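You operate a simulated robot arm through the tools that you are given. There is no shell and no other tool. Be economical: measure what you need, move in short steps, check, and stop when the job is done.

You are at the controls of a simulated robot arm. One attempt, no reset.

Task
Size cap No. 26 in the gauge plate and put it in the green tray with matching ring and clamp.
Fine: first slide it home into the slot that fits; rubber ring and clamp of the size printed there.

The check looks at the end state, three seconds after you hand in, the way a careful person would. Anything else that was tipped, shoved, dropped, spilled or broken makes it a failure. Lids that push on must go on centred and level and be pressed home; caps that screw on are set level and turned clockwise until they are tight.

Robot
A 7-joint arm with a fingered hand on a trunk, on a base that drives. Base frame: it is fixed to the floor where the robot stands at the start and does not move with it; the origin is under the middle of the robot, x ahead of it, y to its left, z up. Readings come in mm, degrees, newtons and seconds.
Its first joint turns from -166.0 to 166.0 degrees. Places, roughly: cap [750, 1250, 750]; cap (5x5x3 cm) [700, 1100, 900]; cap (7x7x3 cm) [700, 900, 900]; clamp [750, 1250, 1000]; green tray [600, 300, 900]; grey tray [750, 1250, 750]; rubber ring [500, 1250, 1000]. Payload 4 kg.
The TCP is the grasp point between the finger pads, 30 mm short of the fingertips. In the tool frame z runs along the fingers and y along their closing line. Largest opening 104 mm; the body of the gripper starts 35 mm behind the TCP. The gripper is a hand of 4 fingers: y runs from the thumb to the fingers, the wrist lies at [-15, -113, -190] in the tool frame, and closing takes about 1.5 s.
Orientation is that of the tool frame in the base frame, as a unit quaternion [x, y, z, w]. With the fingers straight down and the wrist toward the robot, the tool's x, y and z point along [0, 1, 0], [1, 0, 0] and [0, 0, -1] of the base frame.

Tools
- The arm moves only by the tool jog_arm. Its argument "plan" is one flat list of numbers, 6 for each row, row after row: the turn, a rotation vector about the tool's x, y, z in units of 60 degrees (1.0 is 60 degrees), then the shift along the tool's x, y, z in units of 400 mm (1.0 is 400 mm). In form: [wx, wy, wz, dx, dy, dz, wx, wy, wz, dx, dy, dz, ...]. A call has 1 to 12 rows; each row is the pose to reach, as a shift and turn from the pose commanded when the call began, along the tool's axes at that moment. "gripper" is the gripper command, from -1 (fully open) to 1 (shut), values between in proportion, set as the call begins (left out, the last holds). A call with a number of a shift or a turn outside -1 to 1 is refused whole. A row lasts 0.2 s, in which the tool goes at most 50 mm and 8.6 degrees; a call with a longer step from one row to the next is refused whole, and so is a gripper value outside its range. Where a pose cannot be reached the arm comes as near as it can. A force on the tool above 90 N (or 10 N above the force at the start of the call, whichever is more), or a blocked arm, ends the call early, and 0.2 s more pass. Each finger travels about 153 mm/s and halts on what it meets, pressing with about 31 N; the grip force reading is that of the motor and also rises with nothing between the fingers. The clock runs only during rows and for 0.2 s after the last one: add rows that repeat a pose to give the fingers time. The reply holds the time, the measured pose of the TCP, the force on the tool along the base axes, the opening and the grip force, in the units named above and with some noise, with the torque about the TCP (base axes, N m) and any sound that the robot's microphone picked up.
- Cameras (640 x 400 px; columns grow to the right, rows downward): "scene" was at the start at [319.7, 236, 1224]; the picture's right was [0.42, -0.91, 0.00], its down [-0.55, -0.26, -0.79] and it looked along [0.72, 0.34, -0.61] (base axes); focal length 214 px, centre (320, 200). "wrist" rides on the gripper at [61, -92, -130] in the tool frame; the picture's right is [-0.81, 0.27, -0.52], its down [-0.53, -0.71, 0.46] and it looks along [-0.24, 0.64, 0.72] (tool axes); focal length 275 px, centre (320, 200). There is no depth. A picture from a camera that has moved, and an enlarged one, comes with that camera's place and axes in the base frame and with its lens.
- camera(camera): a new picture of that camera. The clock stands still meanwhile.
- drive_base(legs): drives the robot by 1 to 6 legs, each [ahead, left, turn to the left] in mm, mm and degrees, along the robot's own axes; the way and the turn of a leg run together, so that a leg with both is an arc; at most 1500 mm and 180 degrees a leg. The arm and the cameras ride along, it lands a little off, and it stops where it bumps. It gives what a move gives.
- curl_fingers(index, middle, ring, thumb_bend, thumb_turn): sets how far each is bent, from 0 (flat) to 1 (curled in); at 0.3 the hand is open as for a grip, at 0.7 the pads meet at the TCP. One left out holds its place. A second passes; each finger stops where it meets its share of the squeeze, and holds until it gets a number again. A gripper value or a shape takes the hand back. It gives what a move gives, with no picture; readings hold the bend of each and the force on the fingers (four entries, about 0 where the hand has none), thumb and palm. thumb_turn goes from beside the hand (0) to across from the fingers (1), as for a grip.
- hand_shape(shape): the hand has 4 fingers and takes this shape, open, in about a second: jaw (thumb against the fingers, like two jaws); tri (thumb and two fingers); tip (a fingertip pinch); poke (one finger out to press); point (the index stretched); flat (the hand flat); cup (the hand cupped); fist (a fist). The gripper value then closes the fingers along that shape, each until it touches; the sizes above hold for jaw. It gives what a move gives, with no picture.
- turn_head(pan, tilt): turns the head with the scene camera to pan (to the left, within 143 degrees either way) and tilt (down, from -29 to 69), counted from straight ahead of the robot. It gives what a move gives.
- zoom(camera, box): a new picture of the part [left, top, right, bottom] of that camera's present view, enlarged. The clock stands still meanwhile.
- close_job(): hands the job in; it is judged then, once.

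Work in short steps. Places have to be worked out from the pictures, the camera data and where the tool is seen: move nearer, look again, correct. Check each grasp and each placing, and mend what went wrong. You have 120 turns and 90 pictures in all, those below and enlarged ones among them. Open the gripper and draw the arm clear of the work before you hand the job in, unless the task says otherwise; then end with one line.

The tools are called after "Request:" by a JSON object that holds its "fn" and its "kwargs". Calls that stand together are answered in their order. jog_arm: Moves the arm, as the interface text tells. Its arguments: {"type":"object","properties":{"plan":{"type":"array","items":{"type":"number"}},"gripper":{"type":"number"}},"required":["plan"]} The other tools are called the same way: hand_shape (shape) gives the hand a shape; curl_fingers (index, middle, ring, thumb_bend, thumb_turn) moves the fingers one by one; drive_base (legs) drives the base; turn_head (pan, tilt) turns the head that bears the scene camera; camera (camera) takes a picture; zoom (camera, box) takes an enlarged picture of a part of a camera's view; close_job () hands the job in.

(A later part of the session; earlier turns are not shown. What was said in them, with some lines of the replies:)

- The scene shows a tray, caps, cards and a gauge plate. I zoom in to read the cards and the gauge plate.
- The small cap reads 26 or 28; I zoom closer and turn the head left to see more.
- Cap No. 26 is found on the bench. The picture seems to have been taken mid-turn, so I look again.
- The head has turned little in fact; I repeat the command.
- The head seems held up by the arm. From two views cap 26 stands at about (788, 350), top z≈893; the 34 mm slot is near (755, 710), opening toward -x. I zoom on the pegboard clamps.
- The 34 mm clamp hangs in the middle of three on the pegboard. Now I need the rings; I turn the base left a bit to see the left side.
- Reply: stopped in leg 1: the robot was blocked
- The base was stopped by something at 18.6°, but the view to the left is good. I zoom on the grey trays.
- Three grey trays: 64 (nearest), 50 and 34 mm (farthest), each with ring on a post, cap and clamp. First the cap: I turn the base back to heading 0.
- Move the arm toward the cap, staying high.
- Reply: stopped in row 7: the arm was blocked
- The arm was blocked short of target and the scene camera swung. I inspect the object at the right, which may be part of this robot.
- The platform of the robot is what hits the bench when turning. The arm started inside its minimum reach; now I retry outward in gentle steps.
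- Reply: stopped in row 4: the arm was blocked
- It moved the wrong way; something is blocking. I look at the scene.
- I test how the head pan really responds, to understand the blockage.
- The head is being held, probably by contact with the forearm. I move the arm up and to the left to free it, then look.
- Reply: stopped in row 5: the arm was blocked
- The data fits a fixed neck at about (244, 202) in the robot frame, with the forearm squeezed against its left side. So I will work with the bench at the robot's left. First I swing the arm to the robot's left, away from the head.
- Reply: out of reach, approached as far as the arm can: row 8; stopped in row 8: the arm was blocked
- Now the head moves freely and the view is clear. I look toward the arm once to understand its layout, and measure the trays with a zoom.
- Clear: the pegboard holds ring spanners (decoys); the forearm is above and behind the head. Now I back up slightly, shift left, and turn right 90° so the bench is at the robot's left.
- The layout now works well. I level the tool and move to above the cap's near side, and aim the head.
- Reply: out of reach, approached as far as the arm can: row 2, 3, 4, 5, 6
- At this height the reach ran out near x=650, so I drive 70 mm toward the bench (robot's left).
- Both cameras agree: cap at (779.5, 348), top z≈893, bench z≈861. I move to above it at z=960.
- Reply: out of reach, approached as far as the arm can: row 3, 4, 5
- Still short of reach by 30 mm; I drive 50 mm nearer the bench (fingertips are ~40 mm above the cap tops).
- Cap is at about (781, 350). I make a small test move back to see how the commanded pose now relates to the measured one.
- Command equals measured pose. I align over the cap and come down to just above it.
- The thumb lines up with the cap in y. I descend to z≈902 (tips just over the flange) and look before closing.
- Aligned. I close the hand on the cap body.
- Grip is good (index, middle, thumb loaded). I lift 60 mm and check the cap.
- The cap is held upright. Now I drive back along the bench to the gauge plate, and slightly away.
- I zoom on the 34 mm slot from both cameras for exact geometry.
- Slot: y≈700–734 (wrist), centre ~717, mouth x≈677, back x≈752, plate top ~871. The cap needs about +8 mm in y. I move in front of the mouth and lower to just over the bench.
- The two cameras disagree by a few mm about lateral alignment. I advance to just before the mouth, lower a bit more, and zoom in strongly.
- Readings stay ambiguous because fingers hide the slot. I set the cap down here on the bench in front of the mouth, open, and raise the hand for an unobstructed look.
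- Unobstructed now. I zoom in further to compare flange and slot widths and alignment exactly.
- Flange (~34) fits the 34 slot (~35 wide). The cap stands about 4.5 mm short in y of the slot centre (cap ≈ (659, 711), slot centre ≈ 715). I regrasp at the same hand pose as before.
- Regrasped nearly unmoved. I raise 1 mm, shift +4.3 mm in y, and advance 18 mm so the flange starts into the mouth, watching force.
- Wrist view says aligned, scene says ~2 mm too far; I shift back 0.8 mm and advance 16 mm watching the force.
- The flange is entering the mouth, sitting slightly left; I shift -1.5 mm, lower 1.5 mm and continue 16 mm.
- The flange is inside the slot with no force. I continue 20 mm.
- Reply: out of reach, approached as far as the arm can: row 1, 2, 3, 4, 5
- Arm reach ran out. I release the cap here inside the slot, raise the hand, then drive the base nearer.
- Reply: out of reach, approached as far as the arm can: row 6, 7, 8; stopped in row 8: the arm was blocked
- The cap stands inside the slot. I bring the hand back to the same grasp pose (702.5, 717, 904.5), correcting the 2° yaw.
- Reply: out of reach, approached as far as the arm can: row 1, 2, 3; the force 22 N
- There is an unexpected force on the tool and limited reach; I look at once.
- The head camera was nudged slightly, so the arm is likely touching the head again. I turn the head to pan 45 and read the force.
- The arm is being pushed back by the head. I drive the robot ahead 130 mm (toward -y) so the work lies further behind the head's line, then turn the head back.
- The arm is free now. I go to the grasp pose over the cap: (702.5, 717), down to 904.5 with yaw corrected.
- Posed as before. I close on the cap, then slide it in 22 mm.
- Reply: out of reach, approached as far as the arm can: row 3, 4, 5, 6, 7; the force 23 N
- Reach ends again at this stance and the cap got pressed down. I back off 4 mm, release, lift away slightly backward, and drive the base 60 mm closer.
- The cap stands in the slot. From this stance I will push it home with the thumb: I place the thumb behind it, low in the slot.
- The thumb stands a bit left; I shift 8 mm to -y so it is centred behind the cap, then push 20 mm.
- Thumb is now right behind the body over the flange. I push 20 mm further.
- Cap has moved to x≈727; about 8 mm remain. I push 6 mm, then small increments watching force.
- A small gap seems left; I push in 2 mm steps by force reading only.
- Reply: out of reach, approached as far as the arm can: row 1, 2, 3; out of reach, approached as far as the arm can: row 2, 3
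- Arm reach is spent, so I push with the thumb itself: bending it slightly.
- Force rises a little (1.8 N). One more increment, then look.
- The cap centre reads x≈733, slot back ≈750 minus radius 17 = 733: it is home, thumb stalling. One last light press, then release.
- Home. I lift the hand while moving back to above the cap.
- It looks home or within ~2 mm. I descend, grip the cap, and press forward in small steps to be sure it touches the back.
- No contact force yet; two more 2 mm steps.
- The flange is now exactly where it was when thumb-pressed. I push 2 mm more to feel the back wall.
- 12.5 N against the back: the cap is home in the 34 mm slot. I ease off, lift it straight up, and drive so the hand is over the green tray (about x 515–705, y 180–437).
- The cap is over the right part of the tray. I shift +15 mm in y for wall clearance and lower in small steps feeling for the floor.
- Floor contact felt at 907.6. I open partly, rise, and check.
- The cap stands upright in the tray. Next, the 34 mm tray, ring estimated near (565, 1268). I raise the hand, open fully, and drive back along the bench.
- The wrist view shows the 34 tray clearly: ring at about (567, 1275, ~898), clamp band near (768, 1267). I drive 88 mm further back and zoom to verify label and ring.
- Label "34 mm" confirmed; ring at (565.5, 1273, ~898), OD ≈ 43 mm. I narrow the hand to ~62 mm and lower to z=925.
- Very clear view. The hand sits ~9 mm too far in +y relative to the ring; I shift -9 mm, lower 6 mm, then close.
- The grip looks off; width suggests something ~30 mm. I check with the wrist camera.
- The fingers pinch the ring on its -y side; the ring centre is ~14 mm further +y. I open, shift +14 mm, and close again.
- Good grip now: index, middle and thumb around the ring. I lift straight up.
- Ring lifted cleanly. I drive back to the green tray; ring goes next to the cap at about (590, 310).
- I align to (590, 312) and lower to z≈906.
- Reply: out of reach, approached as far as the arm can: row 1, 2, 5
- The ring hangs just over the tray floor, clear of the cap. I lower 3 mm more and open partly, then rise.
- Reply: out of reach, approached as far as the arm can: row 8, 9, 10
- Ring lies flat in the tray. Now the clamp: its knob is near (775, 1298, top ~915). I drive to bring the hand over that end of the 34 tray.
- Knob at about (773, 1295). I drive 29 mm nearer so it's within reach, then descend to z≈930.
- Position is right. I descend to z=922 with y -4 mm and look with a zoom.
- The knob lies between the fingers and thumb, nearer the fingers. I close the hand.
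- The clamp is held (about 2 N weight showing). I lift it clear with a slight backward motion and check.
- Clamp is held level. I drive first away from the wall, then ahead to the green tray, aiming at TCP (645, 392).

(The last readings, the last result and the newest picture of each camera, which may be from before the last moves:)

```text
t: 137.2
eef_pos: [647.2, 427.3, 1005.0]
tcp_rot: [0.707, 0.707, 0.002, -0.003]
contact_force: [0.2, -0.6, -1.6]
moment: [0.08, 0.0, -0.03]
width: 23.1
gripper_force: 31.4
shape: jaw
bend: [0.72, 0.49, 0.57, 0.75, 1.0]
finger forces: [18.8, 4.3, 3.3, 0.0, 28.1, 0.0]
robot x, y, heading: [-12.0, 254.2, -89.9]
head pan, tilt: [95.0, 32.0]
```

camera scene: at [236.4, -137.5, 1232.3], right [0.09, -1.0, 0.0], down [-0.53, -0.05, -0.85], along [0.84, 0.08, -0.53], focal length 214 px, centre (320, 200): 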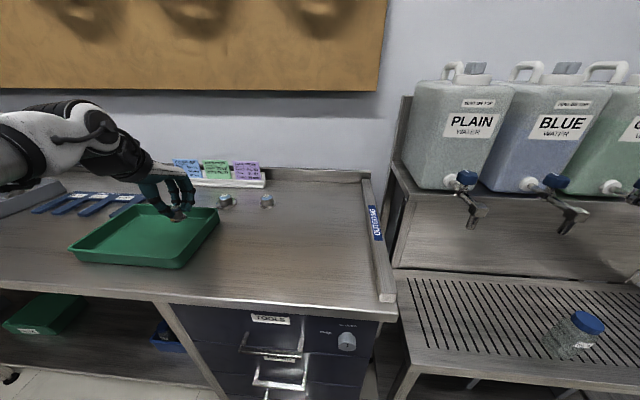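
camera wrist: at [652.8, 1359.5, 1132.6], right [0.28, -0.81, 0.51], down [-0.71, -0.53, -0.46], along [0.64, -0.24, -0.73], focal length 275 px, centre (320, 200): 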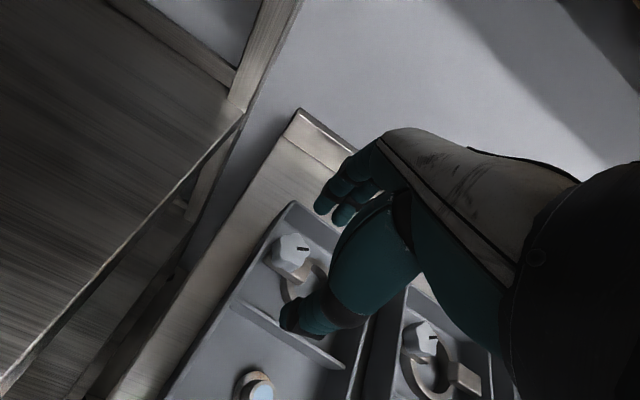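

I shift -35 mm in y by the arm and lower to z=940 (clamp bottom ~883), then check.

Request:
{"fn": "jog_arm", "kwargs": {"plan": [0, 0, 0, -0.0875, -0.004, 0, 0, 0, 0, -0.0875, -0.004, 0.05, 0, 0, 0, -0.0875, -0.004, 0.1, 0, 0, 0, -0.0875, -0.004, 0.16, 0, 0, 0, -0.0875, -0.004, 0.16]}}

Request:
{"fn": "zoom", "kwargs": {"camera": "scene", "box": [80, 160, 320, 310]}}

```text
t: 138.4
eef_pos: [644.7, 392.1, 941.7]
tcp_rot: [0.707, 0.708, 0.002, -0.003]
contact_force: [-0.1, 0.0, -1.3]
moment: [0.04, 0.01, -0.02]
width: 22.9
gripper_force: 31.0
shape: jaw
bend: [0.72, 0.5, 0.57, 0.75, 1.0]
finger forces: [19.1, 4.5, 2.9, 0.0, 27.9, 0.1]
robot x, y, heading: [-10.8, 252.8, -90.0]
head pan, tilt: [95.0, 32.0]
```

```text
2.67 times, centred on (200, 235) of scene
camera zoom: at [278.7, 20.2, 1232.3], right [0.09, -1.0, 0.0], down [-0.53, -0.05, -0.85], along [0.84, 0.07, -0.53], focal length 572 px, centre (640, 107)
```

zoom: 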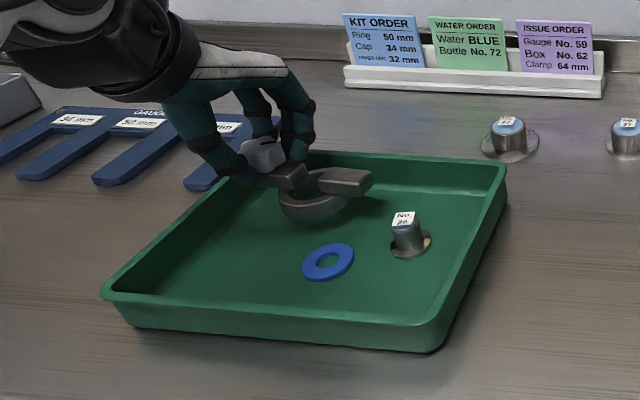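

The clamp hangs over free tray space behind the ring, clear of walls. I lower in steps until it touches.

Request:
{"fn": "jog_arm", "kwargs": {"plan": [0, 0, 0, 0, 0, 0.02, 0, 0, 0, 0, 0, 0.034, 0, 0, 0, 0, 0, 0.034]}}

Request:
{"fn": "jog_arm", "kwargs": {"plan": [0, 0, 0, 0, 0, 0.005, 0, 0, 0, 0, 0, 0.005]}}

Request:
{"fn": "jog_arm", "kwargs": {"plan": [0, 0, 0, 0, 0, 0.004, 0, 0, 0, 0, 0, 0.004]}}

```text
t: 139.2
eef_pos: [645.3, 393.9, 929.7]
tcp_rot: [0.706, 0.708, 0.001, -0.003]
contact_force: [0.3, 0.2, -0.9]
moment: [0.04, -0.02, 0.0]
width: 23.2
gripper_force: 31.1
shape: jaw
bend: [0.72, 0.5, 0.57, 0.75, 1.0]
finger forces: [19.0, 4.4, 3.0, 0.1, 28.0, 0.0]
robot x, y, heading: [-10.2, 251.6, -90.1]
head pan, tilt: [95.0, 32.0]
```

```text
t: 139.8
eef_pos: [644.8, 392.8, 926.4]
tcp_rot: [0.706, 0.708, 0.002, -0.003]
contact_force: [-0.6, -1.0, -1.0]
moment: [0.07, 0.0, 0.02]
width: 23.2
gripper_force: 31.2
shape: jaw
bend: [0.72, 0.5, 0.57, 0.75, 1.0]
finger forces: [19.1, 4.5, 2.9, 0.0, 28.0, 0.0]
robot x, y, heading: [-12.2, 248.9, -90.1]
head pan, tilt: [95.0, 32.0]
```

```text
t: 140.4
eef_pos: [646.3, 394.7, 924.4]
tcp_rot: [0.707, 0.708, 0.001, -0.003]
contact_force: [-0.1, 1.0, -1.1]
moment: [0.08, 0.0, 0.0]
width: 23.3
gripper_force: 30.8
shape: jaw
bend: [0.72, 0.5, 0.57, 0.75, 1.0]
finger forces: [19.1, 4.5, 2.9, 0.1, 28.1, 0.1]
robot x, y, heading: [-11.7, 256.5, -89.9]
head pan, tilt: [95.0, 32.0]
```

No contact yet; two more small steps.

Request:
{"fn": "jog_arm", "kwargs": {"plan": [0, 0, 0, 0, 0, 0.004, 0, 0, 0, 0, 0, 0.004]}}

Request:
{"fn": "jog_arm", "kwargs": {"plan": [0, 0, 0, 0, 0, 0.004, 0, 0, 0, 0, 0, 0.004]}}

```text
t: 141.0
eef_pos: [645.2, 394.7, 923.1]
tcp_rot: [0.706, 0.708, 0.002, -0.002]
contact_force: [0.6, 0.0, 0.9]
moment: [0.01, -0.02, -0.01]
width: 22.9
gripper_force: 31.1
shape: jaw
bend: [0.72, 0.5, 0.57, 0.75, 1.0]
finger forces: [19.1, 4.2, 4.6, 0.0, 28.1, 0.0]
robot x, y, heading: [-10.3, 254.5, -89.8]
head pan, tilt: [95.0, 32.0]
```

```text
t: 141.6
eef_pos: [644.2, 394.4, 921.4]
tcp_rot: [0.707, 0.708, 0.003, -0.003]
contact_force: [-1.3, 2.3, 4.8]
moment: [-0.1, -0.18, 0.06]
width: 22.7
gripper_force: 30.5
shape: jaw
bend: [0.72, 0.5, 0.56, 0.75, 1.0]
finger forces: [19.5, 3.8, 8.7, 0.0, 29.3, 0.0]
robot x, y, heading: [-10.8, 251.8, -89.9]
head pan, tilt: [95.0, 32.0]
```

The clamp rests on the floor (+4.8 N). I open partly and rise straight up, then open fully.

Request:
{"fn": "jog_arm", "kwargs": {"plan": [0, 0, 0, 0, 0, 0, 0, 0, 0, 0, 0, 0, 0, 0, 0, 0, 0, 0, 0, 0, 0, 0, 0, 0, 0, 0, 0, 0, 0, 0, 0, 0, 0, 0, 0, -0.04, 0, 0, 0, 0, 0, -0.09, 0, 0, 0, 0, 0, -0.15, 0, 0, 0, 0, -0.03, -0.2, 0, 0, 0, 0, -0.03, -0.2], "gripper": -0.2}}

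Request:
{"fn": "zoom", "kwargs": {"camera": "scene", "box": [60, 160, 300, 310]}}

```text
t: 143.8
eef_pos: [635.1, 393.8, 1001.7]
tcp_rot: [0.706, 0.708, 0.002, -0.003]
contact_force: [-0.3, 0.2, -0.7]
moment: [-0.02, -0.02, -0.05]
width: 62.2
gripper_force: 0.1
shape: jaw
bend: [0.29, 0.41, 0.37, 0.65, 1.0]
finger forces: [0.0, 0.0, 0.0, 0.0, 0.1, 0.0]
robot x, y, heading: [-15.1, 254.3, -89.7]
head pan, tilt: [95.0, 32.0]
```

```text
2.67 times, centred on (180, 235) of scene
camera zoom: at [278.7, 20.2, 1232.3], right [0.09, -1.0, 0.0], down [-0.53, -0.05, -0.85], along [0.84, 0.07, -0.53], focal length 572 px, centre (693, 107)
```

zoom: 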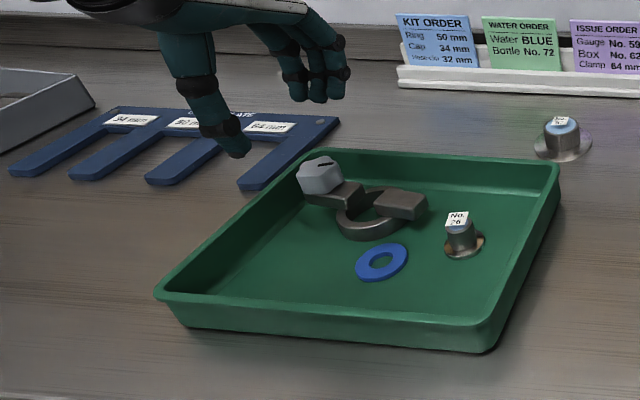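

Cap, ring and clamp all lie in the tray. I open the hand fully and back the robot away from the bench.

Request:
{"fn": "jog_arm", "kwargs": {"plan": [0, 0, 0, 0, 0, -0.01, 0, 0, 0, 0, 0, -0.02, 0, 0, 0, 0, 0, -0.02, 0, 0, 0, 0, 0, -0.02], "gripper": -1}}

Request:
{"fn": "drive_base", "kwargs": {"legs": [[0, -300, 0]]}}

Request:
{"fn": "camera", "kwargs": {"camera": "scene"}}

```text
t: 144.8
eef_pos: [633.9, 394.2, 1010.0]
tcp_rot: [0.707, 0.707, 0.002, -0.003]
contact_force: [-0.2, 0.5, 0.2]
moment: [-0.03, -0.04, -0.02]
width: 103.7
gripper_force: 0.0
shape: jaw
bend: [0.3, 0.3, 0.3, 0.3, 0.98]
finger forces: [0.0, 0.1, 0.1, 0.1, 0.1, 0.0]
robot x, y, heading: [-13.7, 252.3, -90.1]
head pan, tilt: [95.0, 32.0]
```

```text
t: 146.8
eef_pos: [330.6, 391.1, 1009.1]
tcp_rot: [0.708, 0.706, 0.002, -0.003]
contact_force: [0.0, 0.2, -0.8]
moment: [0.03, 0.0, -0.01]
width: 103.6
gripper_force: 0.0
shape: jaw
bend: [0.3, 0.3, 0.3, 0.3, 0.98]
finger forces: [0.1, 0.0, 0.0, 0.0, 0.0, 0.1]
robot x, y, heading: [-315.8, 253.3, -90.1]
head pan, tilt: [95.0, 32.0]
```

```text
0 pictures are left
camera scene: at [-26.2, 19.5, 1232.3], right [0.08, -1.0, 0.0], down [-0.53, -0.04, -0.85], along [0.84, 0.07, -0.53], focal length 214 px, centre (320, 200)
```

scene: 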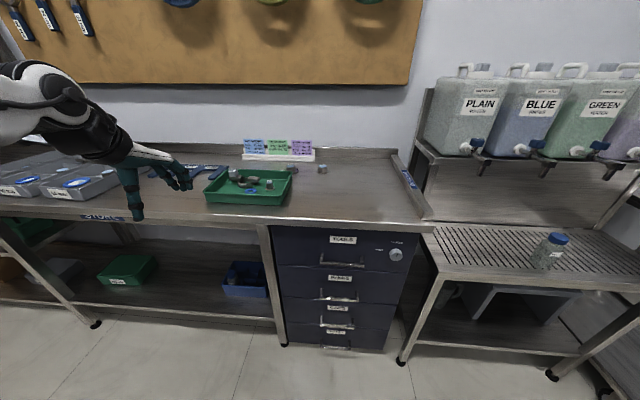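

The bench looks in order and the hand is open and clear of it, so I hand the job in.

Request:
{"fn": "close_job", "kwargs": {}}

```text
The job is handed in.
```

Cap No. 26 slid home in the 34 mm gauge slot and now stands in the green tray with the ring and the clamp from the 34 mm tray; nothing else looks moved in the last picture, and the job is handed in.
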